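You operate a simulated robot arm through the tools that you are given. There is no shell and no other tool. Be economical: measure what you need, move in short steps, check, and stop when the job is done.

You are at the controls of a simulated robot arm. One attempt, no reset.

TASK
Put the brown biscuit on the brown tray. Then put the chocolate sign on top of the cream sugar cup. Then take the damson mould and put it on top of the green dome. Then fetch the grease tin and set it on the purple saucer. Do these in the order given. Set down upright: damson mould.

Only the result counts: the job must be done as asked and must still hold three seconds after the hand-in. Knocking over, shifting, dropping, spilling or breaking anything else fails it.

THE ROBOT
A 7-joint arm with a fingered hand on a trunk, on a base that drives. Base frame: it is fixed to the floor where the robot stands at the start and does not move with it; the origin is under the middle of the robot, x ahead of it, y to its left, z up; the surface under the hand at the start is at about z = 90. Lengths are in cm, angles in rad, forces in N, time in s.
Its first joint turns from -2.897 to 2.897 rad. Places, roughly: brown biscuit (6x6x2 cm) [70, 10, 90]; brown tray (42x23x5 cm) [80, -40, 90]; chocolate sign [100, 50, 100]; cream sugar cup (22x20x16 cm) [70, -210, 100]; damson mould [350, -425, 100]; grease tin [-175, -200, 100]; green dome (22x22x13 cm) [410, -430, 100]; purple saucer (14x14x2 cm) [240, 30, 80]. Payload 4 kg.
The TCP is the grasp point between the finger pads, 3 cm short of the fingertips. In the tool frame z runs along the fingers and y along their closing line. The gripper opens to 10.4 cm. The gripper's body begins 3.5 cm behind the TCP. The gripper is a hand of 4 fingers: y runs from the thumb to the fingers, the wrist lies at [-1.5, -11.3, -19] in the tool frame, and closing takes about 1.5 s.
Orientation is that of the tool frame in the base frame, as [roll, pitch, yaw] about the fixed x, y, z axes, in that order (R = Rz(yaw) Ry(pitch) Rx(roll)). With the fingers straight down and the wrist toward the robot, the tool's x, y and z point along [0, 1, 0], [1, 0, 0] and [0, 0, -1] of the base frame.

THE INTERFACE
- The arm moves only by the tool drive_tool. Its argument "increments" is a list of rows, each a list of 7 numbers: the shift along the tool's x, y, z in units of 250 mm (1.0 is 250 mm), then the turn, a rotation vector about the tool's x, y, z in units of 120 degrees (1.0 is 120 degrees), then the opening, from 0 (shut) to 1 (fully open). In form: [[x, y, z, ax, ay, az, gripper], ...]. A call has 1 to 12 rows; each row is the pose to reach, as a shift and turn from the pose commanded when the call began, along the tool's axes at that moment. A call with a number of a shift or a turn outside -1 to 1 is refused whole. Each row takes 0.2 s and may step no farther than 5 cm and 0.15 rad from the row before; otherwise, or with a gripper value out of range, the whole call is refused. A pose out of reach is approached as far as the arm can. The call stops where the force on the tool passes 40 N (or 10 N more than at its start, if that is more) or the arm is blocked; 0.2 s more then pass. The fingers move at their own pace (about 15.3 cm/s each) and stop on an object; they squeeze with about 28 N. The grip force told is the motor's: it shows also when the fingers shut on nothing. Time passes only in rows, and 0.2 s behind the last, so rows that repeat a pose let the fingers close. The reply holds the time, the measured pose of the TCP, the force on the tool along the base axes, the opening and the grip force, in the units named above and with some noise, with the torque about the TCP (base axes, N m) and any sound that the robot's microphone picked up, and new pictures: "views" is both (left out), scene, wrist or none.
- Cameras (640 x 400 px; columns grow to the right, rows downward): "scene" is now at [33.65, 18.2, 126.06]; the picture's right is [-0.15, -0.99, 0.00], its down [-0.39, 0.06, -0.92] and it looks along [0.91, -0.14, -0.39] (base axes); focal length 214 px, centre (320, 200). "wrist" rides on the gripper at [6.1, -9.2, -13] in the tool frame; the picture's right is [-0.81, 0.28, -0.52], its down [-0.53, -0.71, 0.46] and it looks along [-0.24, 0.64, 0.72] (tool axes); focal length 275 px, centre (320, 200). There is no depth. A picture from a camera that has moved, and an enlarged one, comes with that camera's place and axes in the base frame and with its lens. The place of the scene camera against the robot may be out by one fixed shift of up to 1.8 cm in any direction.
- drive_base(legs): drives the robot by 1 to 6 legs, each [ahead, left, turn to the left] in cm, cm and rad, along the robot's own axes; the way and the turn of a leg run together, so that a leg with both is an arc; at most 150 cm and 3.142 rad a leg. The arm and the cameras ride along, it lands a little off, and it stops where it bumps. It gives what a move gives, and a new picture of the scene camera.
- preshape(shape): the hand has 4 fingers and takes this shape, open, in about a second: jaw (thumb against the fingers, like two jaws); tri (thumb and two fingers); tip (a fingertip pinch); poke (one finger out to press); point (the index stretched); flat (the hand flat); cup (the hand cupped); fist (a fist). The gripper value then closes the fingers along that shape, each until it touches; the sizes above hold for jaw. It gives what a move gives, with no picture.
- aim_head(pan, tilt): turns the head with the scene camera to pan (to the left, within 2.496 rad either way) and tilt (down, from -0.506 to 1.204), counted from straight ahead of the robot. It gives what a move gives, and a new picture of the scene camera.
- zoom(camera, box): a new picture of the part [left, top, right, bottom] of that camera's present view, enlarged. It takes no simulated time.
- job_done(): hands the job in; it is judged then, once.

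Work in short steps. Places have to be worked out from the pictures, the camera data and where the tool is seen: move nearer, look again, correct. Check each grasp and each placing, and mend what went wrong. You have 165 turns and 260 pictures in all, those below and enlarged ones among them. Open the gripper and draw the arm clear of the work before you hand the job in, unless the task says otherwise; then end with one line.

The tools are called after "Request:" by a JSON object that holds its "fn" and its "kwargs". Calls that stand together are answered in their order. drive_tool: Moves the arm, as the interface text tells. Its arguments: {"type":"object","properties":{"increments":{"type":"array","items":{"type":"array","items":{"type":"number"}}},"views":{"type":"string","enum":["both","scene","wrist","none"]}},"required":["increments"]} The other tools are called the same way: preshape (shape) gives the hand a shape; drive_base (legs) drives the base; aim_head (pan, tilt) turns the head that bears the scene camera; zoom (camera, box) takes an enlarged picture of a part of a camera's view; job_done () hands the job in.

At the start:

```text
clock: 0.0
tcp_pos: [73.16, 8.57, 112.14]
tcp_rot: [-3.14, -0.001, 1.571]
ft_force: [0.0, -0.3, 0.0]
ft_torque: [-0.02, 0.02, 0.02]
grip_width: 10.35
grasp_force: 0.0
shape: jaw
robot x, y, heading: [0.33, 0.22, 0.002]
head pan, tilt: [-0.152, 0.4]
```

scene: 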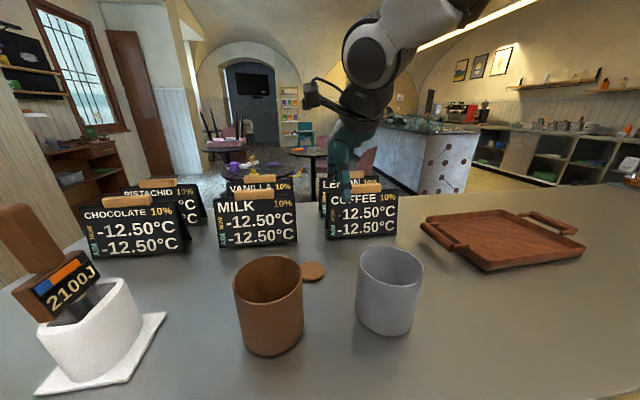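
wrist: 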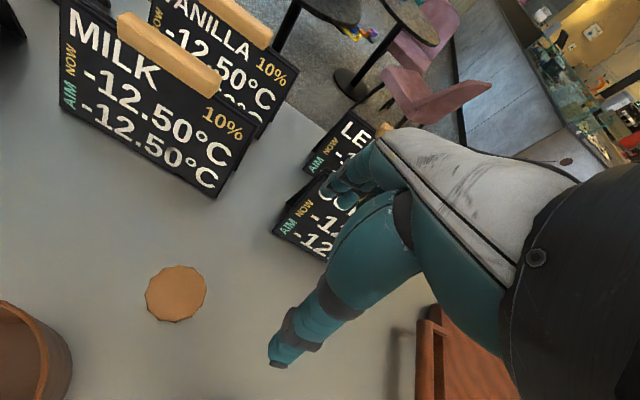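

The biscuit works out to about (71.5, 14.5) from both cameras. I'll hover over it at z≈101 and look again.

Request:
{"fn": "drive_tool", "kwargs": {"increments": [[0.12, -0.035, 0, 0, 0, 0, 1], [0.236, -0.07, 0, 0, 0, 0, 1], [0.236, -0.07, 0.15, 0, 0, 0, 1], [0.236, -0.07, 0.3, 0, 0, 0, 1], [0.236, -0.07, 0.44, 0, 0, 0, 1]]}}

```text
clock: 1.2
tcp_pos: [71.43, 14.33, 101.21]
tcp_rot: [-3.141, 0.0, 1.57]
ft_force: [0.1, -0.7, -0.2]
ft_torque: [-0.01, -0.01, -0.03]
grip_width: 10.36
grasp_force: 0.1
shape: jaw
robot x, y, heading: [-0.06, 0.02, -0.0]
head pan, tilt: [-0.152, 0.4]
camera scene: at [33.63, 18.19, 126.07], right [-0.15, -0.99, 0.0], down [-0.39, 0.06, -0.92], along [0.91, -0.14, -0.39], focal length 214 px, centre (320, 200)
camera wrist: at [62.34, 20.39, 114.35], right [0.27, -0.81, 0.52], down [-0.71, -0.53, -0.46], along [0.64, -0.24, -0.72], focal length 275 px, centre (320, 200)
```

scene: 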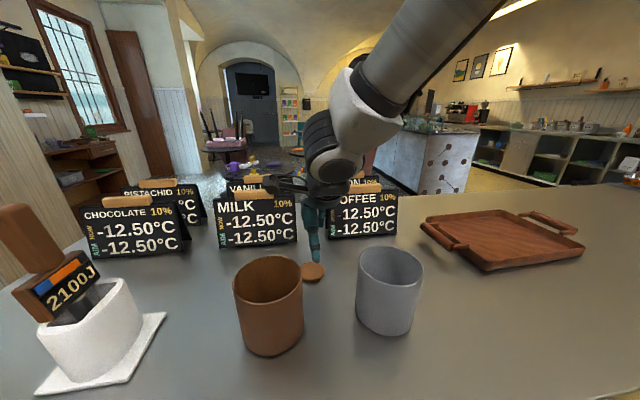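
wrist: 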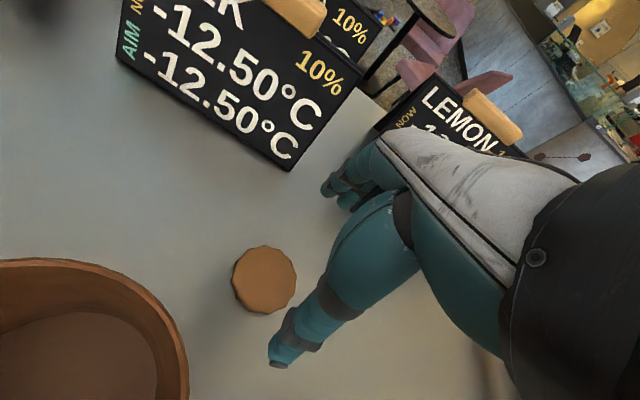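

The biscuit is centred near (71.4, 14.85), almost under the TCP. I'll descend to about z=93.7 and close.

Request:
{"fn": "drive_tool", "kwargs": {"increments": [[0.02, 0, 0.12, 0, 0, 0, 1], [0.02, 0, 0.22, 0, 0, 0, 1], [0.02, 0, 0.3, 0, 0, 0, 1], [0.02, 0, 0.3, 0, 0, 0, 0.5], [0.02, 0, 0.3, 0, 0, 0, 0], [0.02, 0, 0.3, 0, 0, 0, 0], [0.02, 0, 0.3, 0, 0, 0, 0], [0.02, 0, 0.3, 0, 0, 0, 0], [0.02, 0, 0.3, 0, 0, 0, 0], [0.02, 0, 0.3, 0, 0, 0, 0], [0.02, 0, 0.3, 0, 0, 0, 0]]}}

```text
clock: 3.1
tcp_pos: [71.47, 15.09, 94.07]
tcp_rot: [3.134, -0.003, 1.57]
ft_force: [-1.0, 0.4, 10.0]
ft_torque: [-0.02, -0.17, 0.01]
grip_width: 4.03
grasp_force: 28.2
shape: jaw
robot x, y, heading: [-0.05, -0.07, -0.001]
head pan, tilt: [-0.152, 0.4]
stopped in row 9: the force on the tool passed its limit at 42 N (the readings are from after the stop); the commanded pose is now the measured one
camera scene: at [33.62, 18.2, 126.07], right [-0.15, -0.99, 0.0], down [-0.39, 0.06, -0.92], along [0.91, -0.14, -0.39], focal length 214 px, centre (320, 200)
camera wrist: at [62.21, 21.09, 107.11], right [0.27, -0.81, 0.52], down [-0.71, -0.53, -0.46], along [0.65, -0.24, -0.72], focal length 275 px, centre (320, 200)
```

scene: 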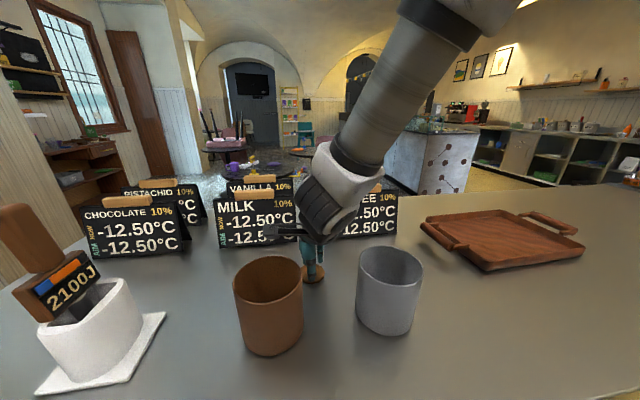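
wrist: 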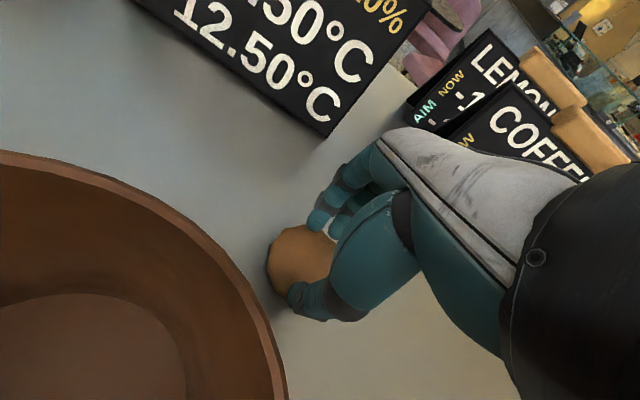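

The grip stopped at 4 cm with a push on the table; I'll look closely at how the fingers hold the biscuit.

Request:
{"fn": "zoom", "kwargs": {"camera": "wrist", "box": [220, 160, 420, 340]}}

```text
2.22 times, centred on (320, 250) of wrist
camera zoom: at [62.21, 21.09, 107.11], right [0.27, -0.81, 0.52], down [-0.71, -0.53, -0.46], along [0.65, -0.24, -0.72], focal length 612 px, centre (320, 89)
```

zoom: 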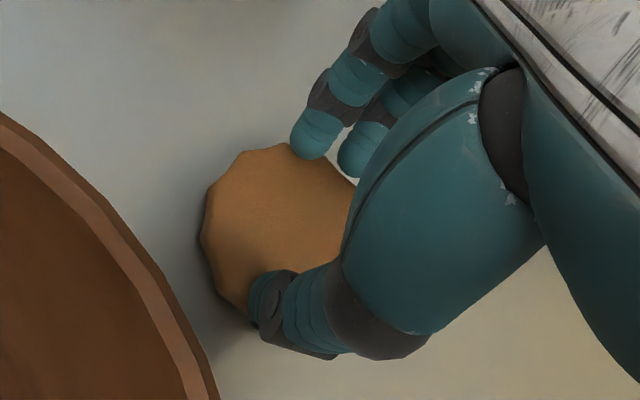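

The fingers may be pinching the rim. I'll try a small lift to see if the biscuit comes along.

Request:
{"fn": "drive_tool", "kwargs": {"increments": [[0, 0, -0.04, 0, 0, 0, 0], [0, 0, -0.08, 0, 0, 0, 0], [0, 0, -0.16, 0, 0, 0, 0], [0, 0, -0.16, 0, 0, 0, 0]], "views": "wrist"}}

```text
clock: 4.1
tcp_pos: [71.3, 15.0, 98.03]
tcp_rot: [3.136, -0.001, 1.572]
ft_force: [-1.2, -0.3, -0.1]
ft_torque: [0.03, 0.0, 0.0]
grip_width: 3.94
grasp_force: 27.7
shape: jaw
robot x, y, heading: [0.31, -0.15, 0.001]
head pan, tilt: [-0.152, 0.4]
camera wrist: at [62.15, 21.05, 111.15], right [0.27, -0.81, 0.52], down [-0.71, -0.53, -0.46], along [0.65, -0.24, -0.72], focal length 275 px, centre (320, 200)
```

wrist: 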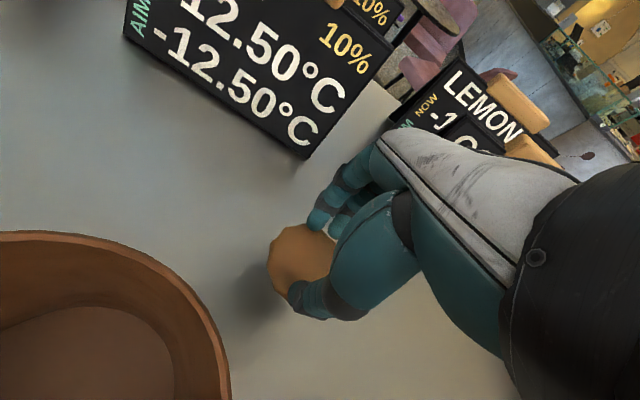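

The biscuit is held. Raise it to z≈115 and carry it toward the tray (−y).

Request:
{"fn": "drive_tool", "kwargs": {"increments": [[0, 0, -0.2, 0, 0, 0, 0], [0, 0, -0.4, 0, 0, 0, 0], [0, 0, -0.6, 0, 0, 0, 0], [-0.15, 0, -0.68, 0, 0, 0, 0], [-0.32, 0.03, -0.68, 0, 0, 0, 0], [-0.5, 0.06, -0.68, 0, 0, 0, 0], [-0.68, 0.09, -0.68, 0, 0, 0, 0], [-0.86, 0.12, -0.68, 0, 0, 0, 0], [-1.0, 0.15, -0.68, 0, 0, 0, 0]], "views": "none"}}

Request:
{"fn": "drive_tool", "kwargs": {"increments": [[-0.18, 0, 0, 0, 0, 0, 0], [-0.36, 0.02, 0, 0, 0, 0, 0], [-0.54, 0.04, 0, 0, 0, 0, 0], [-0.72, 0.06, 0, 0, 0, 0, 0], [-0.9, 0.08, 0, 0, 0, 0, 0], [-1.0, 0.08, 0, 0, 0, 0, 0], [-1.0, 0.08, 0.1, 0, 0, 0, 0]]}}

```text
clock: 6.1
tcp_pos: [75.17, -10.06, 114.89]
tcp_rot: [3.138, -0.001, 1.57]
ft_force: [0.4, 0.7, -0.6]
ft_torque: [-0.03, 0.02, 0.01]
grip_width: 3.93
grasp_force: 28.0
shape: jaw
robot x, y, heading: [0.19, 0.24, -0.004]
head pan, tilt: [-0.152, 0.4]
```

```text
clock: 7.7
tcp_pos: [77.09, -35.15, 112.42]
tcp_rot: [3.136, -0.002, 1.572]
ft_force: [-0.5, 0.5, -0.1]
ft_torque: [0.01, -0.03, 0.0]
grip_width: 3.96
grasp_force: 27.6
shape: jaw
robot x, y, heading: [-0.27, -0.0, 0.002]
head pan, tilt: [-0.152, 0.4]
camera scene: at [33.64, 18.2, 126.07], right [-0.15, -0.99, 0.0], down [-0.39, 0.06, -0.92], along [0.91, -0.14, -0.39], focal length 214 px, centre (320, 200)
camera wrist: at [67.86, -29.11, 125.47], right [0.27, -0.81, 0.52], down [-0.71, -0.53, -0.46], along [0.65, -0.24, -0.72], focal length 275 px, centre (320, 200)
```

scene: 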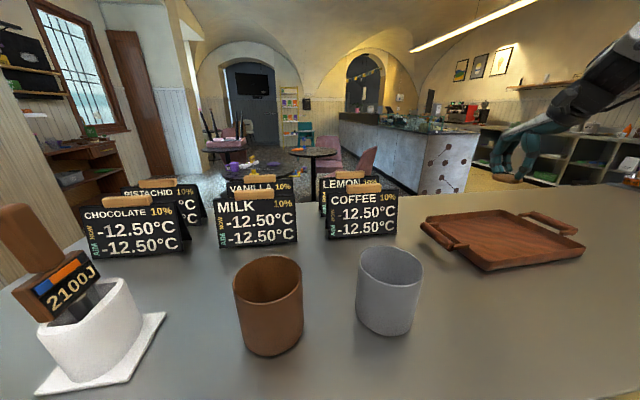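
wrist: 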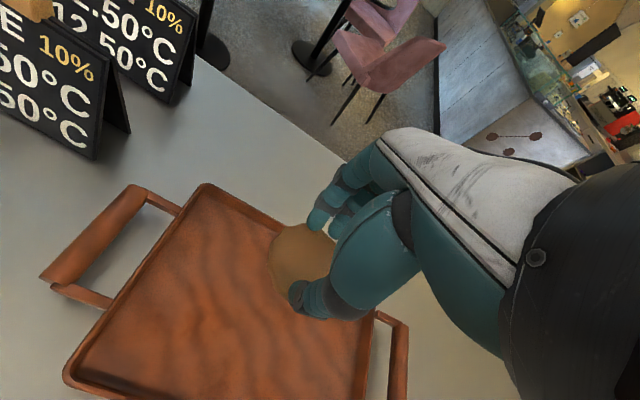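

The tray spans x≈67–88, y≈−25…−55, centred at (77.7, −40). Move over the centre and lower to z≈96.

Request:
{"fn": "drive_tool", "kwargs": {"increments": [[-0.16, 0.02, 0.1, 0, 0, 0, 0], [-0.16, 0.02, 0.28, 0, 0, 0, 0], [-0.16, 0.02, 0.46, 0, 0, 0, 0], [-0.16, 0.02, 0.58, 0, 0, 0, 0], [-0.16, 0.02, 0.65, 0, 0, 0, 0], [-0.16, 0.02, 0.65, 0, 0, 0, 0]]}}

```text
clock: 9.1
tcp_pos: [77.85, -39.0, 96.1]
tcp_rot: [3.137, -0.002, 1.572]
ft_force: [0.9, -0.6, 1.0]
ft_torque: [-0.01, 0.01, 0.03]
grip_width: 3.95
grasp_force: 28.1
shape: jaw
robot x, y, heading: [-0.18, -0.08, -0.0]
head pan, tilt: [-0.152, 0.4]
camera scene: at [33.65, 18.19, 126.07], right [-0.15, -0.99, 0.0], down [-0.39, 0.06, -0.92], along [0.91, -0.14, -0.39], focal length 214 px, centre (320, 200)
camera wrist: at [68.57, -32.95, 109.23], right [0.27, -0.81, 0.52], down [-0.71, -0.53, -0.46], along [0.65, -0.24, -0.72], focal length 275 px, centre (320, 200)
```

scene: 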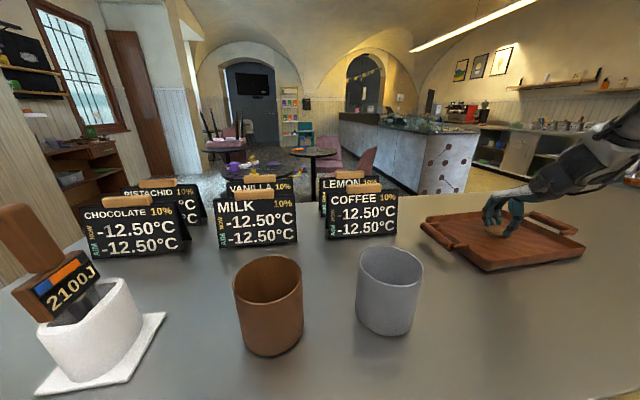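
wrist: 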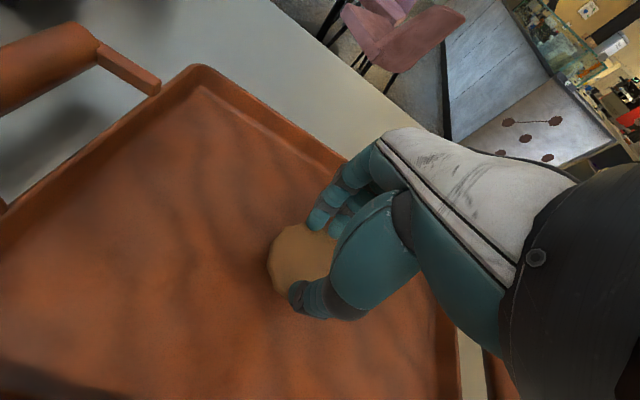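

Nearly down. I'll lower a little more in small steps until light contact.

Request:
{"fn": "drive_tool", "kwargs": {"increments": [[0, 0, 0.016, 0, 0, 0, 0], [0, 0, 0.03, 0, 0, 0, 0], [0, 0, 0.03, 0, 0, 0, 0]], "views": "none"}}

```text
clock: 9.9
tcp_pos: [77.67, -39.05, 95.34]
tcp_rot: [3.137, -0.001, 1.57]
ft_force: [0.3, -0.3, 0.4]
ft_torque: [0.01, 0.01, 0.0]
grip_width: 3.95
grasp_force: 28.1
shape: jaw
robot x, y, heading: [0.01, -0.26, 0.0]
head pan, tilt: [-0.152, 0.4]
```

Request:
{"fn": "drive_tool", "kwargs": {"increments": [[0, 0, 0.015, 0, 0, 0, 0], [0, 0, 0.03, 0, 0, 0, 0], [0, 0, 0.03, 0, 0, 0, 0]], "views": "wrist"}}

```text
clock: 10.7
tcp_pos: [77.71, -38.95, 94.7]
tcp_rot: [3.134, -0.002, 1.571]
ft_force: [0.7, -0.1, 15.1]
ft_torque: [-0.06, -0.34, 0.0]
grip_width: 3.95
grasp_force: 28.1
shape: jaw
robot x, y, heading: [0.2, -0.09, 0.0]
head pan, tilt: [-0.152, 0.4]
camera wrist: at [68.48, -32.93, 107.74], right [0.27, -0.81, 0.52], down [-0.71, -0.53, -0.46], along [0.65, -0.24, -0.72], focal length 275 px, centre (320, 200)
```

wrist: 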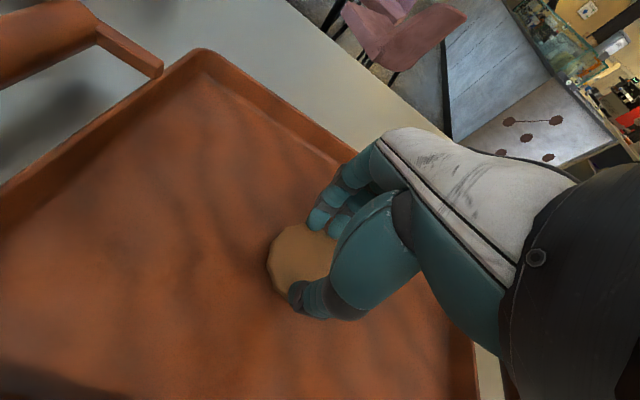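

Contact at 15 N. Open the hand and rise slowly.

Request:
{"fn": "drive_tool", "kwargs": {"increments": [[0, 0, -0.02, 0, 0, 0, 0.5], [0, 0, -0.02, 0, 0, 0, 1], [0, 0, -0.02, 0, 0, 0, 1], [0, 0, -0.02, 0, 0, 0, 1], [0, 0, -0.15, 0, 0, 0, 1], [0, 0, -0.33, 0, 0, 0, 1], [0, 0, -0.53, 0, 0, 0, 1], [0, 0, -0.73, 0, 0, 0, 1]]}}

```text
clock: 12.5
tcp_pos: [77.49, -39.13, 112.76]
tcp_rot: [3.139, -0.002, 1.569]
ft_force: [-0.1, 0.2, -1.6]
ft_torque: [0.0, 0.01, -0.01]
grip_width: 10.38
grasp_force: 0.0
shape: jaw
robot x, y, heading: [-0.02, 0.05, 0.002]
head pan, tilt: [-0.152, 0.4]
camera scene: at [33.67, 18.18, 126.06], right [-0.15, -0.99, 0.0], down [-0.39, 0.06, -0.92], along [0.91, -0.14, -0.39], focal length 214 px, centre (320, 200)
camera wrist: at [68.24, -33.04, 125.9], right [0.27, -0.81, 0.52], down [-0.71, -0.53, -0.46], along [0.65, -0.24, -0.72], focal length 275 px, centre (320, 200)
```

scene: 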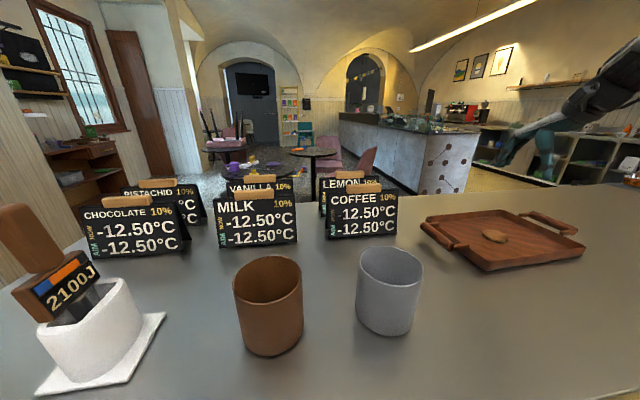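
wrist: 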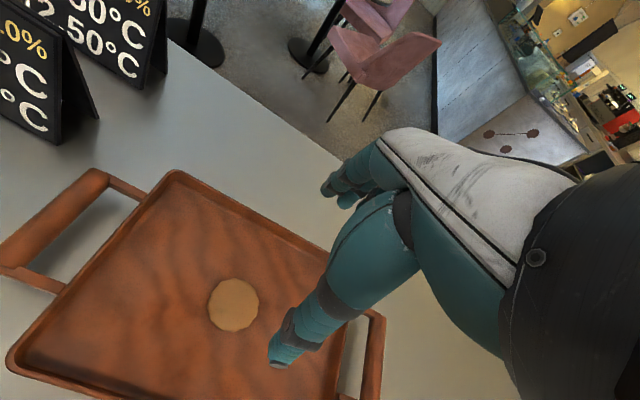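

The biscuit lies in the tray. Next the chocolate sign at about (89, 58), beyond reach from here; I'll look left and down to check what is beside the base.

Request:
{"fn": "aim_head", "kwargs": {"pan": 1.2, "tilt": 0.6}}

Request:
{"fn": "aim_head", "kwargs": {"pan": -1.4, "tilt": 0.45}}

```text
clock: 14.0
tcp_pos: [77.4, -39.16, 112.8]
tcp_rot: [3.137, -0.002, 1.571]
ft_force: [0.2, -0.4, -0.2]
ft_torque: [-0.03, -0.02, -0.01]
grip_width: 10.37
grasp_force: 0.1
shape: jaw
robot x, y, heading: [-0.09, -0.13, 0.001]
head pan, tilt: [1.201, 0.6]
camera scene: at [27.7, 27.84, 124.25], right [0.93, -0.36, 0.0], down [-0.2, -0.53, -0.83], along [0.3, 0.77, -0.56], focal length 214 px, centre (320, 200)
```

scene: 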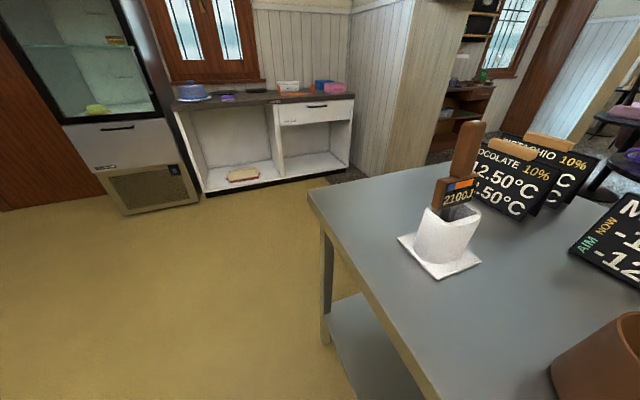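

```text
clock: 16.3
tcp_pos: [77.37, -39.07, 112.8]
tcp_rot: [3.135, -0.002, 1.57]
ft_force: [-0.2, 0.1, -1.7]
ft_torque: [-0.01, 0.04, 0.01]
grip_width: 10.4
grasp_force: 0.0
shape: jaw
robot x, y, heading: [0.31, -0.18, 0.003]
head pan, tilt: [-1.4, 0.45]
camera scene: at [26.06, 10.55, 125.6], right [-0.99, -0.17, 0.0], down [-0.07, 0.43, -0.9], along [0.15, -0.89, -0.44], focal length 214 px, centre (320, 200)
```

scene: 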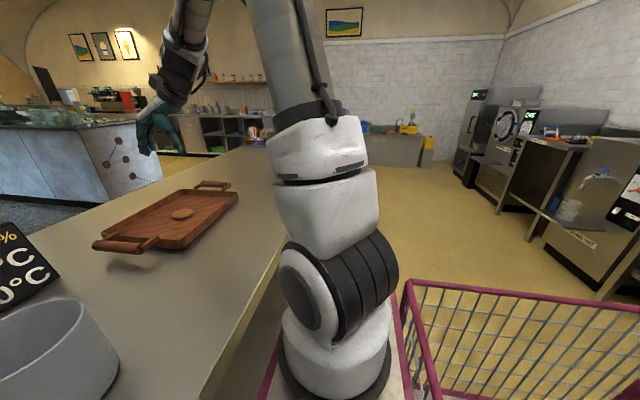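

I need to know the robot's own footprint; I'll look down-behind and down-left.

Request:
{"fn": "aim_head", "kwargs": {"pan": -2.3, "tilt": 0.8}}

Request:
{"fn": "aim_head", "kwargs": {"pan": 2.2, "tilt": 0.8}}

```text
clock: 17.5
tcp_pos: [77.4, -39.06, 112.75]
tcp_rot: [3.136, -0.002, 1.571]
ft_force: [0.3, -0.2, -0.6]
ft_torque: [-0.04, -0.06, -0.02]
grip_width: 10.4
grasp_force: 0.1
shape: jaw
robot x, y, heading: [0.23, 0.23, -0.003]
head pan, tilt: [-2.3, 0.799]
camera scene: at [19.12, 13.58, 122.56], right [-0.75, 0.67, 0.0], down [0.48, 0.53, -0.7], along [-0.46, -0.52, -0.72], focal length 214 px, centre (320, 200)
```

scene: 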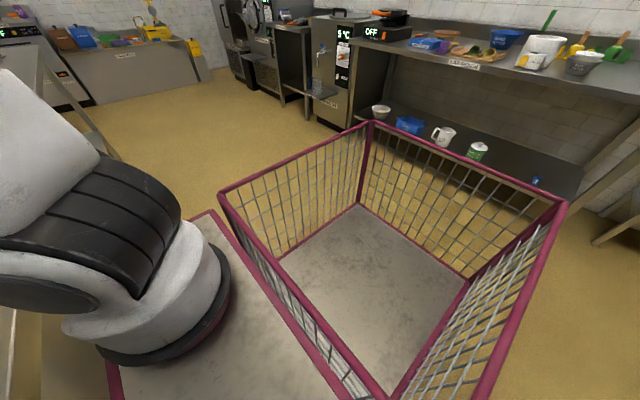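

```text
clock: 21.1
tcp_pos: [77.32, -39.09, 112.7]
tcp_rot: [3.136, -0.002, 1.571]
ft_force: [0.1, 0.7, 0.7]
ft_torque: [0.03, -0.03, 0.01]
grip_width: 10.38
grasp_force: 0.0
shape: jaw
robot x, y, heading: [0.14, -0.08, 0.002]
head pan, tilt: [2.201, 0.799]
camera scene: at [19.74, 26.12, 122.56], right [0.81, 0.59, 0.0], down [0.42, -0.58, -0.7], along [-0.41, 0.56, -0.72], focal length 214 px, centre (320, 200)
```

scene: 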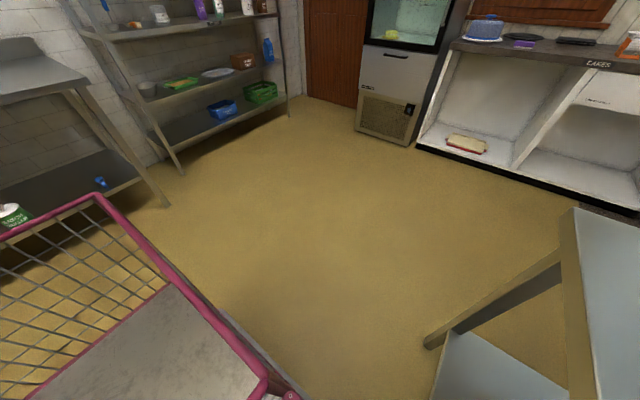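

The robot is a cart (basket behind), and the table's near edge is x≈42. I'll raise and centre the arm, then drive left alongside the table.

Request:
{"fn": "drive_tool", "kwargs": {"increments": [[0, 0, -0.2, 0, 0, 0, 1], [0, 0, -0.4, 0, 0, 0, 1], [0, 0, -0.6, 0, 0, 0, 1], [0, 0, -0.8, 0, 0, 0, 1], [0.2, 0, -0.8, 0, 0, 0, 1], [0.4, 0, -0.8, 0, 0, 0, 1], [0.6, 0, -0.8, 0, 0, 0, 1], [0.8, 0, -0.8, 0, 0, 0, 1], [1, 0, -0.8, 0, 0, 0, 1]], "views": "none"}}

Request:
{"fn": "drive_base", "kwargs": {"legs": [[0, 45, 0]]}}

Request:
{"fn": "aim_head", "kwargs": {"pan": 0.2, "tilt": 0.5}}

```text
clock: 23.1
tcp_pos: [77.35, -14.05, 132.91]
tcp_rot: [3.137, -0.003, 1.568]
ft_force: [0.5, 0.0, 0.1]
ft_torque: [0.03, 0.01, 0.05]
grip_width: 10.37
grasp_force: 0.1
shape: jaw
robot x, y, heading: [0.11, -0.17, -0.001]
head pan, tilt: [2.201, 0.799]
```

```text
clock: 25.9
tcp_pos: [77.34, 31.72, 132.97]
tcp_rot: [3.137, -0.002, 1.573]
ft_force: [-0.2, 0.5, 0.2]
ft_torque: [0.01, -0.01, -0.01]
grip_width: 10.4
grasp_force: 0.1
shape: jaw
robot x, y, heading: [0.0, 45.25, 0.003]
head pan, tilt: [2.201, 0.799]
camera scene: at [19.59, 71.71, 122.56], right [0.81, 0.59, 0.0], down [0.42, -0.58, -0.7], along [-0.41, 0.56, -0.72], focal length 214 px, centre (320, 200)
```

scene: 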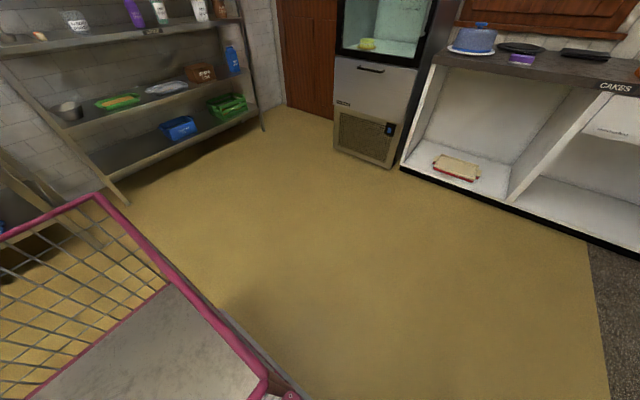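

```text
clock: 27.8
tcp_pos: [77.31, 31.71, 133.02]
tcp_rot: [3.137, -0.002, 1.574]
ft_force: [0.3, 0.6, 0.8]
ft_torque: [0.01, 0.01, -0.01]
grip_width: 10.38
grasp_force: 0.1
shape: jaw
robot x, y, heading: [0.17, 46.05, -0.001]
head pan, tilt: [0.201, 0.499]
camera scene: at [33.27, 67.06, 125.15], right [0.2, -0.98, 0.0], down [-0.47, -0.1, -0.88], along [0.86, 0.18, -0.48], focal length 214 px, centre (320, 200)
```

scene: 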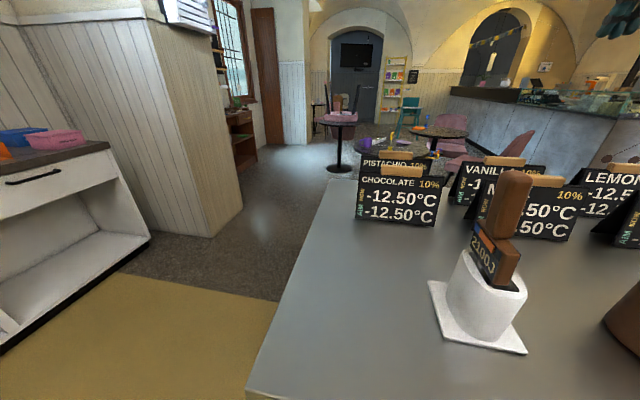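

Sign: front foot at x≈86.5, y 46–68; its handle at about (90, 57, 104). The closing axis already lies across the handle. I'll move above it.

Request:
{"fn": "drive_tool", "kwargs": {"increments": [[0.2, 0, 0, 0, 0, 0, 1], [0.39, 0.05, 0, 0, 0, 0, 1], [0.57, 0.12, 0, 0, 0, 0, 1], [0.75, 0.2, 0, 0, 0, 0, 1], [0.9, 0.32, 0, 0, 0, 0, 1], [1.0, 0.48, 0, 0, 0, 0, 1], [1.0, 0.49, 0.2, 0, 0, 0, 1], [1.0, 0.49, 0.4, 0, 0, 0, 1], [1.0, 0.49, 0.6, 0, 0, 0, 1], [1.0, 0.49, 0.6, 0, 0, 0, 1]]}}

```text
clock: 30.0
tcp_pos: [89.58, 56.58, 118.01]
tcp_rot: [3.136, -0.001, 1.574]
ft_force: [-0.5, -0.5, -0.3]
ft_torque: [0.0, 0.02, 0.0]
grip_width: 10.37
grasp_force: 0.1
shape: jaw
robot x, y, heading: [0.19, 45.46, 0.0]
head pan, tilt: [0.201, 0.499]
camera scene: at [33.27, 67.06, 125.16], right [0.2, -0.98, 0.0], down [-0.47, -0.1, -0.88], along [0.86, 0.18, -0.48], focal length 214 px, centre (320, 200)
camera wrist: at [80.33, 62.66, 131.1], right [0.27, -0.81, 0.52], down [-0.71, -0.53, -0.46], along [0.65, -0.24, -0.72], focal length 275 px, centre (320, 200)
```

scene: 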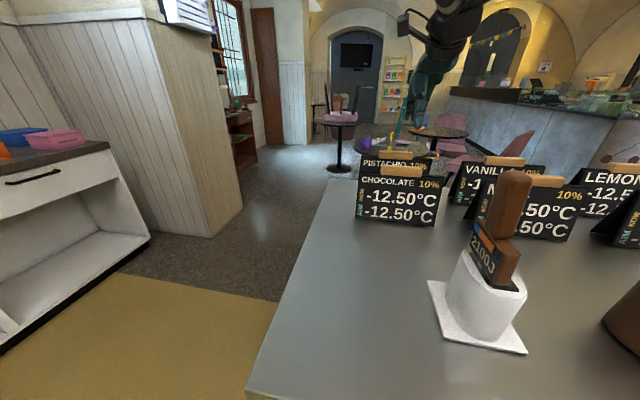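
wrist: 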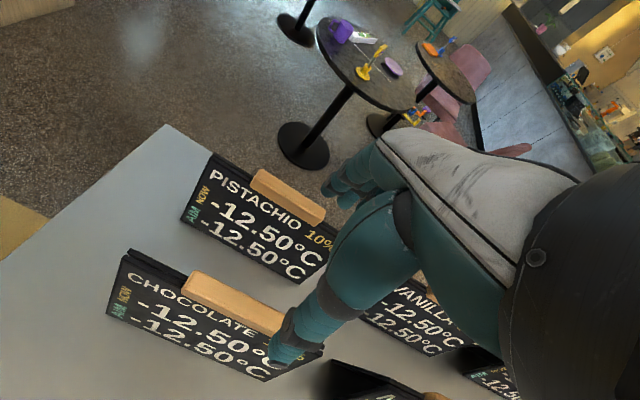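

Wrist view puts the handle at x≈88.1, y≈53–62.5. I'll shift to (88.2, 57.8), descend to z≈109 and look.

Request:
{"fn": "drive_tool", "kwargs": {"increments": [[0.05, -0.055, 0.1, 0, 0, 0, 1], [0.05, -0.055, 0.24, 0, 0, 0, 1], [0.05, -0.055, 0.36, 0, 0, 0, 1], [0.05, -0.055, 0.36, 0, 0, 0, 1]]}}

```text
clock: 31.0
tcp_pos: [88.26, 58.0, 109.02]
tcp_rot: [3.136, -0.003, 1.574]
ft_force: [-0.7, -0.3, 0.9]
ft_torque: [0.03, -0.01, 0.02]
grip_width: 10.34
grasp_force: 0.1
shape: jaw
robot x, y, heading: [-0.29, 45.77, 0.006]
head pan, tilt: [0.201, 0.499]
camera scene: at [33.27, 67.05, 125.16], right [0.2, -0.98, 0.0], down [-0.47, -0.1, -0.88], along [0.86, 0.18, -0.48], focal length 214 px, centre (320, 200)
camera wrist: at [79.07, 63.96, 122.07], right [0.27, -0.81, 0.52], down [-0.71, -0.53, -0.46], along [0.65, -0.24, -0.72], focal length 275 px, centre (320, 200)
```

scene: 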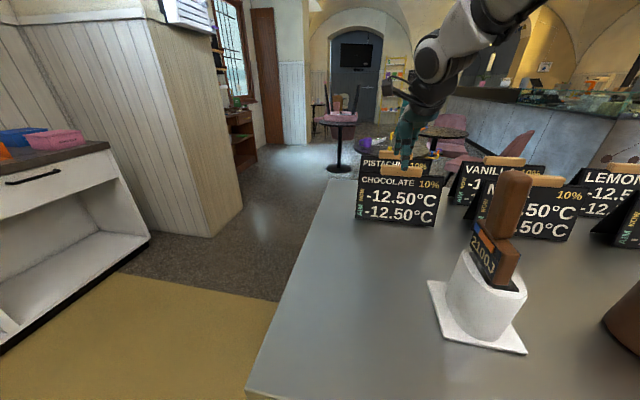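
wrist: 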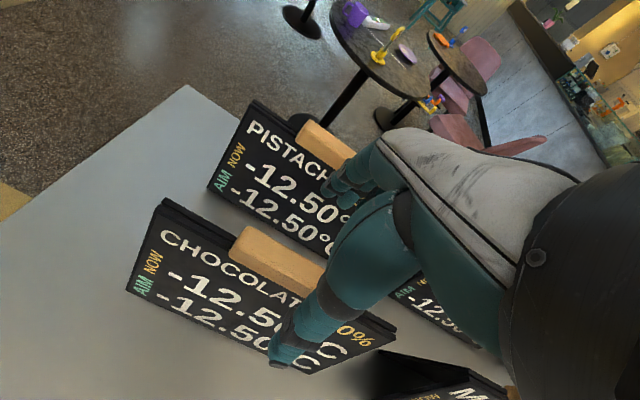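

Handle triangulates to (88.1, ·, ~104). Descend to z≈104.3 and close on it.

Request:
{"fn": "drive_tool", "kwargs": {"increments": [[0, 0, 0.1, 0, 0, 0, 1], [0, 0, 0.19, 0, 0, 0, 1], [0, 0, 0.19, 0, 0, 0, 1], [0, 0, 0.19, 0, 0, 0, 0.5], [0, 0, 0.19, 0, 0, 0, 0.2], [0, 0, 0.19, 0, 0, 0, 0], [0, 0, 0.19, 0, 0, 0, 0], [0, 0, 0.19, 0, 0, 0, 0], [0, 0, 0.19, 0, 0, 0, 0], [0, 0, 0.19, 0, 0, 0, 0], [0, 0, 0.19, 0, 0, 0, 0]]}}

```text
clock: 33.4
tcp_pos: [88.25, 57.91, 104.37]
tcp_rot: [3.136, -0.001, 1.576]
ft_force: [-0.9, -1.0, -0.2]
ft_torque: [0.03, 0.02, 0.1]
grip_width: 1.04
grasp_force: 27.9
shape: jaw
robot x, y, heading: [0.2, 45.56, 0.001]
head pan, tilt: [0.201, 0.499]
camera scene: at [33.27, 67.06, 125.15], right [0.2, -0.98, 0.0], down [-0.47, -0.1, -0.88], along [0.86, 0.18, -0.48], focal length 214 px, centre (320, 200)
camera wrist: at [79.09, 63.97, 117.37], right [0.28, -0.81, 0.52], down [-0.71, -0.53, -0.46], along [0.65, -0.24, -0.72], focal length 275 px, centre (320, 200)
```

scene: 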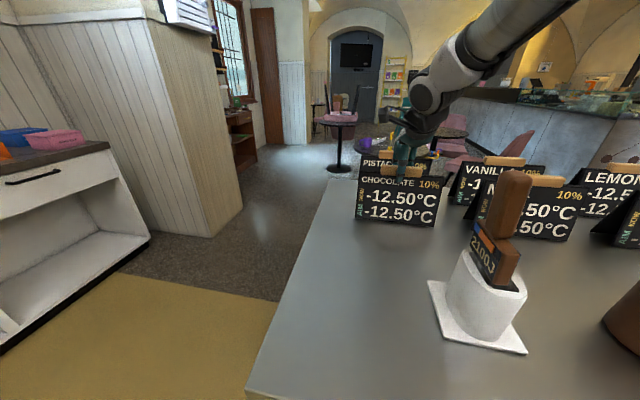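
wrist: 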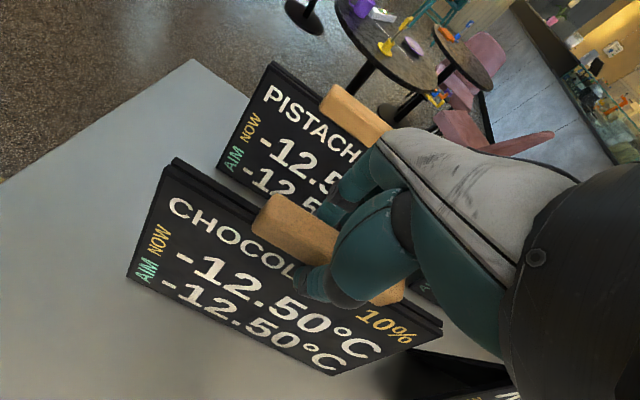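

The hand is closed around the handle; lift a few cm as a test.

Request:
{"fn": "drive_tool", "kwargs": {"increments": [[0, 0, -0.06, 0, 0, 0, 0], [0, 0, -0.14, 0, 0, 0, 0], [0, 0, -0.24, 0, 0, 0, 0], [0, 0, -0.24, 0, 0, 0, 0]]}}

```text
clock: 34.4
tcp_pos: [88.36, 57.92, 110.37]
tcp_rot: [3.138, -0.002, 1.572]
ft_force: [0.1, 0.2, -2.4]
ft_torque: [0.05, 0.01, 0.0]
grip_width: 0.97
grasp_force: 27.8
shape: jaw
robot x, y, heading: [-0.32, 45.76, 0.001]
head pan, tilt: [0.201, 0.499]
camera scene: at [33.28, 67.06, 125.15], right [0.2, -0.98, 0.0], down [-0.47, -0.1, -0.88], along [0.86, 0.18, -0.48], focal length 214 px, centre (320, 200)
camera wrist: at [79.12, 63.98, 123.46], right [0.27, -0.81, 0.52], down [-0.71, -0.53, -0.46], along [0.65, -0.24, -0.72], focal length 275 px, centre (320, 200)
```

scene: 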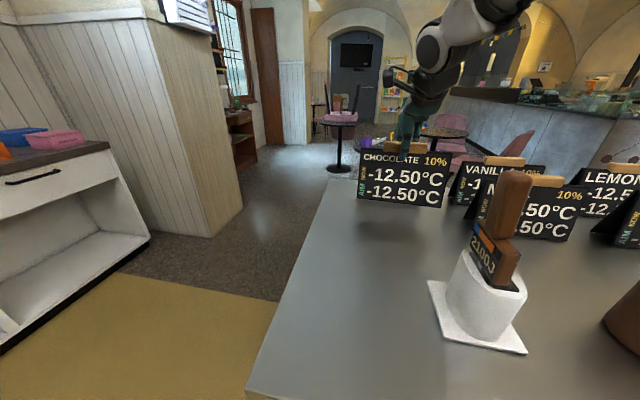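
wrist: 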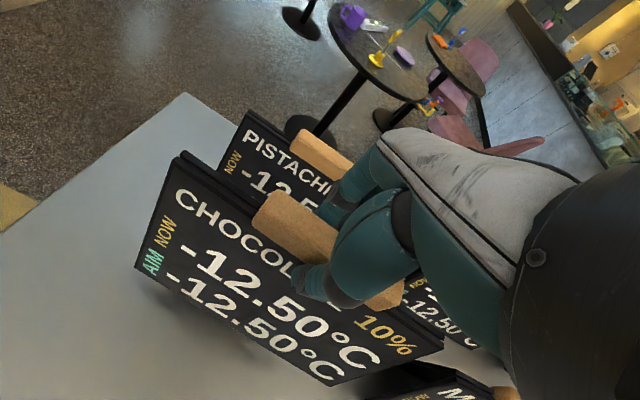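

The sign is held (≈2.4 N). Raise it, pull it in a bit, and drive right along the table.

Request:
{"fn": "drive_tool", "kwargs": {"increments": [[0, 0, -0.18, 0, 0, 0, 0], [0, 0, -0.36, 0, 0, 0, 0], [0, 0, -0.54, 0, 0, 0, 0], [0, 0, -0.72, 0, 0, 0, 0], [0, 0, -0.9, 0, 0, 0, 0], [-0.1, -0.1, -1, 0, 0, 0, 0], [-0.25, -0.2, -1, 0, 0, 0, 0], [-0.4, -0.3, -1, 0, 0, 0, 0], [-0.55, -0.4, -1, 0, 0, 0, 0], [-0.7, -0.5, -1, 0, 0, 0, 0]], "views": "none"}}

Request:
{"fn": "aim_head", "kwargs": {"pan": -1.0, "tilt": 0.35}}

Request:
{"fn": "drive_base", "kwargs": {"legs": [[0, -130, 0]]}}

```text
clock: 36.6
tcp_pos: [75.68, 40.42, 135.18]
tcp_rot: [3.137, -0.002, 1.573]
ft_force: [0.1, 0.7, -2.4]
ft_torque: [0.0, -0.05, -0.01]
grip_width: 0.97
grasp_force: 27.9
shape: jaw
robot x, y, heading: [0.15, 45.5, 0.004]
head pan, tilt: [0.201, 0.499]
```

```text
clock: 38.0
tcp_pos: [75.59, 40.41, 135.22]
tcp_rot: [3.135, -0.002, 1.575]
ft_force: [-0.2, 0.0, -2.2]
ft_torque: [0.01, -0.04, -0.01]
grip_width: 0.97
grasp_force: 27.5
shape: jaw
robot x, y, heading: [0.22, 45.54, 0.003]
head pan, tilt: [-1.0, 0.351]
camera scene: at [29.43, 57.39, 126.52], right [-0.84, -0.54, 0.0], down [-0.19, 0.29, -0.94], along [0.51, -0.79, -0.34], focal length 214 px, centre (320, 200)
```

scene: 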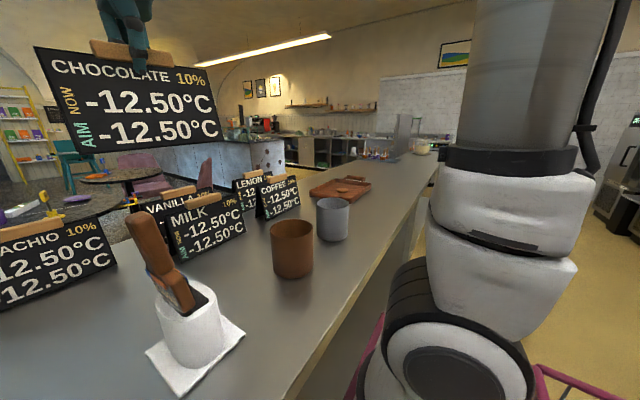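

```text
clock: 44.4
tcp_pos: [78.24, -85.33, 135.29]
tcp_rot: [3.138, -0.002, 1.608]
ft_force: [-0.3, -0.2, -1.5]
ft_torque: [0.02, -0.04, 0.0]
grip_width: 0.96
grasp_force: 27.5
shape: jaw
robot x, y, heading: [2.67, -82.75, 0.034]
head pan, tilt: [-1.0, 0.351]
camera scene: at [31.55, -69.92, 126.52], right [-0.82, -0.57, 0.0], down [-0.2, 0.28, -0.94], along [0.54, -0.77, -0.34], focal length 214 px, centre (320, 200)
```

scene: 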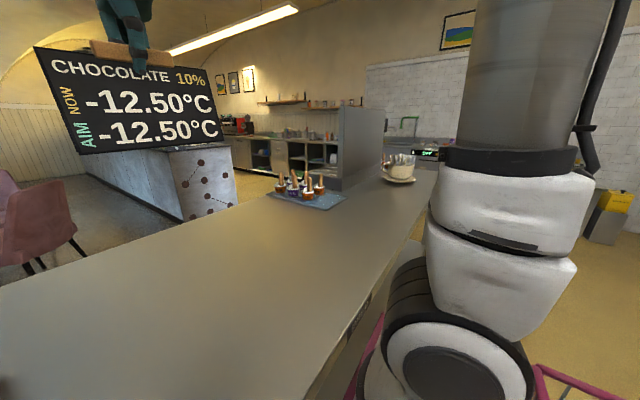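

The sugar cup shows ahead at roughly (67, −206) with a tall panel behind it at x≥85. I'll pull the sign in closer, straighten the base and drive part of the way.

Request:
{"fn": "drive_tool", "kwargs": {"increments": [[0, -0.15, 0, 0, 0, 0, 0], [0, -0.3, 0, 0, 0, 0, 0], [0, -0.45, 0, 0, 0, 0, 0], [0, -0.52, 0, 0, 0, 0, 0]], "views": "none"}}

Request:
{"fn": "drive_base", "kwargs": {"legs": [[-3, 0, -0.034], [0, -65, 0]]}}

```text
clock: 45.4
tcp_pos: [65.21, -86.03, 135.03]
tcp_rot: [3.139, -0.003, 1.605]
ft_force: [-0.5, 0.0, -2.2]
ft_torque: [0.02, 0.0, 0.01]
grip_width: 0.95
grasp_force: 27.5
shape: jaw
robot x, y, heading: [2.54, -82.74, 0.035]
head pan, tilt: [-1.0, 0.351]
```

```text
clock: 49.4
tcp_pos: [62.09, -152.35, 135.18]
tcp_rot: [3.135, -0.002, 1.571]
ft_force: [0.5, 0.7, -1.9]
ft_torque: [0.0, 0.01, 0.03]
grip_width: 0.97
grasp_force: 27.9
shape: jaw
robot x, y, heading: [-0.49, -146.4, -0.002]
head pan, tilt: [-1.0, 0.351]
camera scene: at [29.06, -135.0, 126.52], right [-0.84, -0.54, 0.0], down [-0.19, 0.29, -0.94], along [0.51, -0.79, -0.34], focal length 214 px, centre (320, 200)
```

scene: 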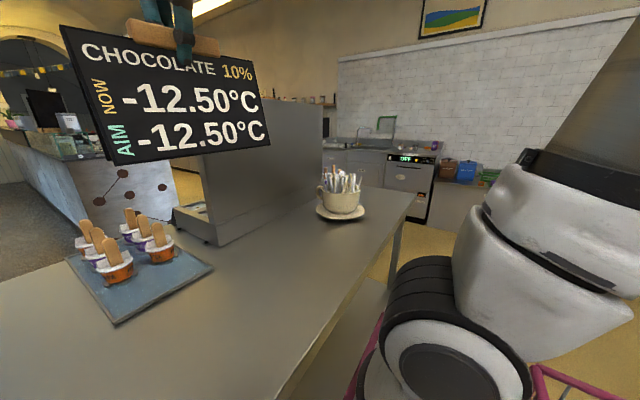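

Let me zoom on the cup and on the sign's shape.

Request:
{"fn": "zoom", "kwargs": {"camera": "scene", "box": [290, 140, 400, 240]}}

Request:
{"fn": "zoom", "kwargs": {"camera": "scene", "box": [40, 0, 300, 180]}}

```text
4.00 times, centred on (345, 190) of scene
camera zoom: at [29.06, -135.0, 126.52], right [-0.84, -0.54, 0.0], down [-0.19, 0.29, -0.94], along [0.51, -0.79, -0.34], focal length 858 px, centre (220, 240)
```

zoom: 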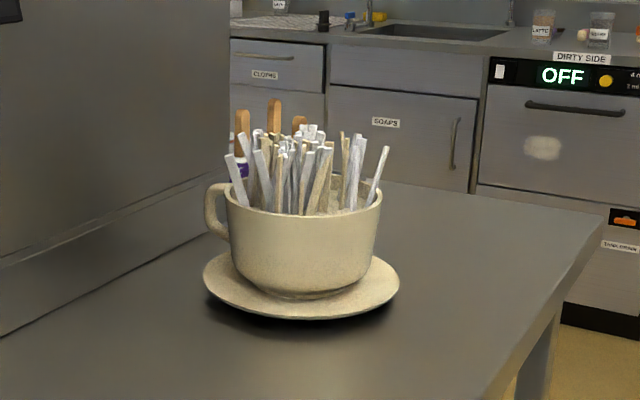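

```text
2.22 times, centred on (170, 90) of scene
camera zoom: at [29.06, -135.0, 126.52], right [-0.84, -0.54, 0.0], down [-0.19, 0.29, -0.94], along [0.51, -0.79, -0.34], focal length 477 px, centre (653, 444)
```

zoom: 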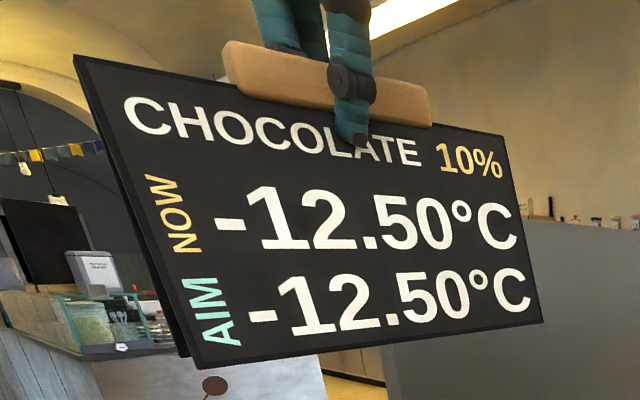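

The cup is stuffed with sugar sticks. I'll drive closer to view it from nearby before deciding how to seat the sign.

Request:
{"fn": "drive_base", "kwargs": {"legs": [[0, -42, 0]]}}

Request:
{"fn": "aim_head", "kwargs": {"pan": -0.6, "tilt": 0.6}}

```text
clock: 52.0
tcp_pos: [62.17, -193.85, 135.09]
tcp_rot: [3.136, -0.002, 1.571]
ft_force: [0.0, 0.7, -2.5]
ft_torque: [0.0, -0.01, -0.01]
grip_width: 1.0
grasp_force: 28.1
shape: jaw
robot x, y, heading: [-0.37, -188.56, 0.004]
head pan, tilt: [-1.0, 0.351]
camera scene: at [29.07, -176.77, 126.52], right [-0.84, -0.54, 0.0], down [-0.19, 0.29, -0.94], along [0.51, -0.79, -0.34], focal length 214 px, centre (320, 200)
```

scene: 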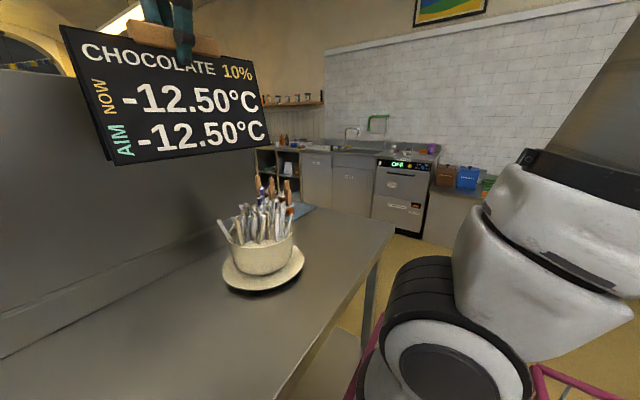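

```text
clock: 52.9
tcp_pos: [62.21, -193.97, 135.08]
tcp_rot: [3.136, -0.002, 1.573]
ft_force: [0.1, 0.5, -1.9]
ft_torque: [0.02, 0.01, 0.04]
grip_width: 0.97
grasp_force: 27.7
shape: jaw
robot x, y, heading: [-0.53, -188.57, 0.003]
head pan, tilt: [-0.6, 0.6]
camera scene: at [31.32, -173.93, 124.25], right [-0.56, -0.83, 0.0], down [-0.47, 0.32, -0.83], along [0.68, -0.46, -0.56], focal length 214 px, centre (320, 200)
```

scene: 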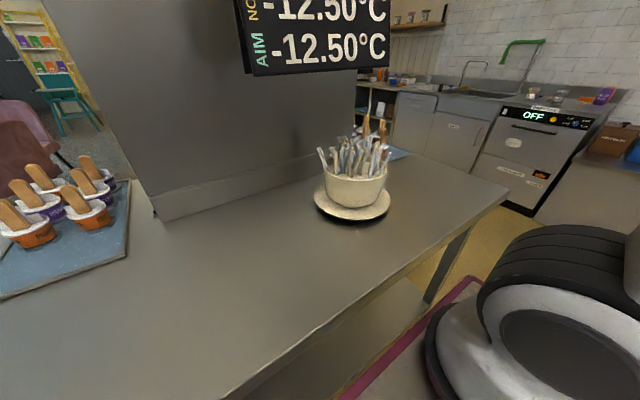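

Request:
{"fn": "zoom", "kwargs": {"camera": "scene", "box": [290, 110, 420, 240]}}

```text
3.08 times, centred on (355, 175) of scene
camera zoom: at [31.32, -173.93, 124.25], right [-0.56, -0.83, 0.0], down [-0.47, 0.32, -0.83], along [0.68, -0.46, -0.56], focal length 660 px, centre (212, 277)
```

zoom: 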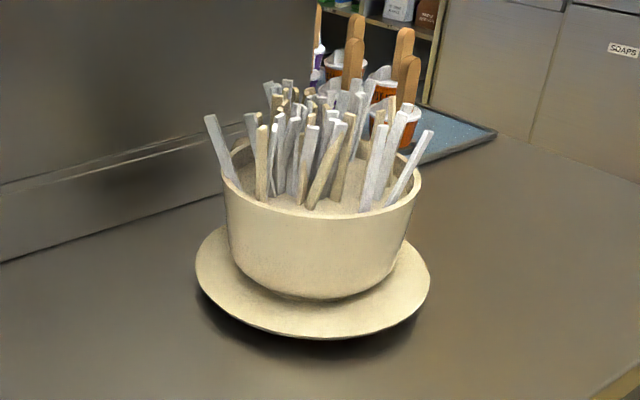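

Rim looks about 15.5 cm wide at z≈101, sticks up to ~106. I'll take a wrist view for a more exact position.

Request:
{"fn": "drive_tool", "kwargs": {"increments": [[0, 0, 0, 0, 0, 0, 0]], "views": "wrist"}}

```text
clock: 53.3
tcp_pos: [62.25, -193.97, 135.08]
tcp_rot: [3.136, -0.004, 1.573]
ft_force: [-0.3, 1.1, -2.1]
ft_torque: [0.04, 0.02, 0.02]
grip_width: 0.98
grasp_force: 27.9
shape: jaw
robot x, y, heading: [-0.32, -188.36, 0.004]
head pan, tilt: [-0.6, 0.6]
camera wrist: at [52.99, -187.97, 148.16], right [0.27, -0.81, 0.52], down [-0.71, -0.53, -0.46], along [0.65, -0.24, -0.72], focal length 275 px, centre (320, 200)
```

wrist: 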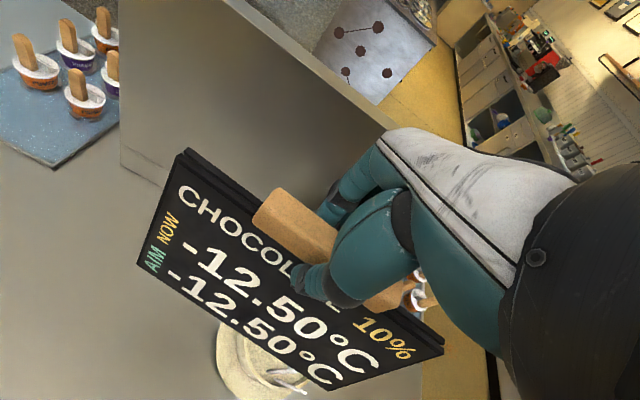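

Cup centre ≈ (64, −207.5). I'll carry the sign over it and lower to z≈123, then check.

Request:
{"fn": "drive_tool", "kwargs": {"increments": [[-0.18, 0.03, 0, 0, 0, 0, 0], [-0.36, 0.06, 0, 0, 0, 0, 0], [-0.54, 0.1, 0, 0, 0, 0, 0], [-0.54, 0.1, 0.15, 0, 0, 0, 0], [-0.54, 0.1, 0.3, 0, 0, 0, 0], [-0.54, 0.1, 0.44, 0, 0, 0, 0], [-0.54, 0.1, 0.44, 0, 0, 0, 0]]}}

Request:
{"fn": "zoom", "kwargs": {"camera": "scene", "box": [250, 60, 450, 240]}}

```text
clock: 54.9
tcp_pos: [64.59, -207.44, 124.07]
tcp_rot: [3.137, -0.003, 1.572]
ft_force: [-1.0, -0.7, -1.9]
ft_torque: [0.0, -0.04, 0.01]
grip_width: 0.95
grasp_force: 27.6
shape: jaw
robot x, y, heading: [-0.05, -188.28, 0.004]
head pan, tilt: [-0.6, 0.6]
camera scene: at [31.33, -173.93, 124.25], right [-0.56, -0.83, 0.0], down [-0.47, 0.32, -0.82], along [0.68, -0.46, -0.57], focal length 214 px, centre (320, 200)
camera wrist: at [55.48, -201.4, 137.15], right [0.27, -0.81, 0.52], down [-0.71, -0.53, -0.46], along [0.65, -0.24, -0.72], focal length 275 px, centre (320, 200)
```

scene: 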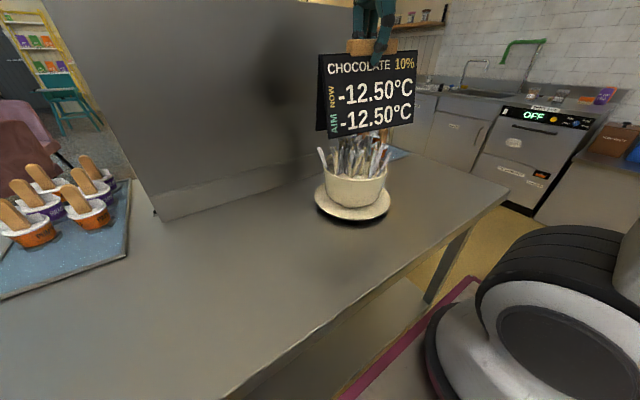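
wrist: 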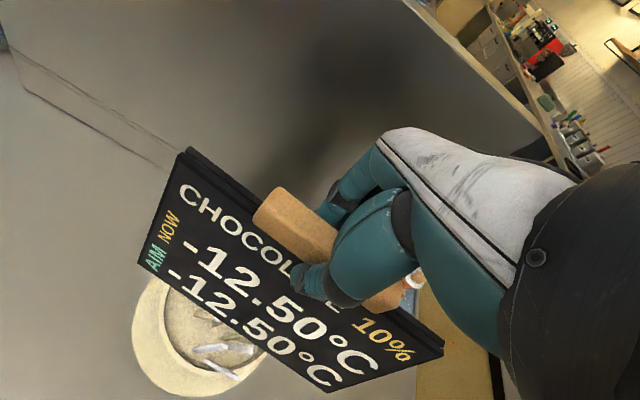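

```text
2.22 times, centred on (350, 150) of scene
camera zoom: at [31.33, -173.93, 124.25], right [-0.56, -0.83, 0.0], down [-0.47, 0.32, -0.82], along [0.68, -0.46, -0.57], focal length 477 px, centre (253, 311)
```

zoom: 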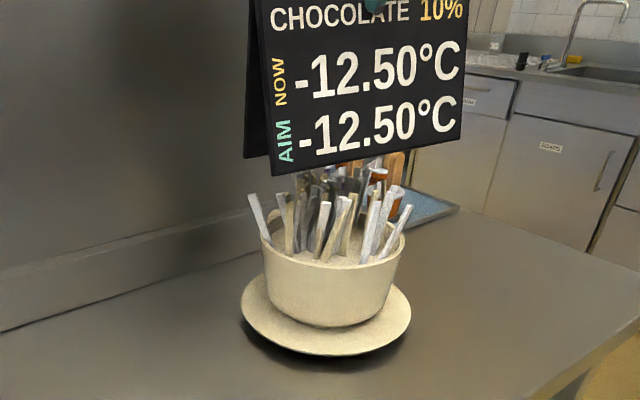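

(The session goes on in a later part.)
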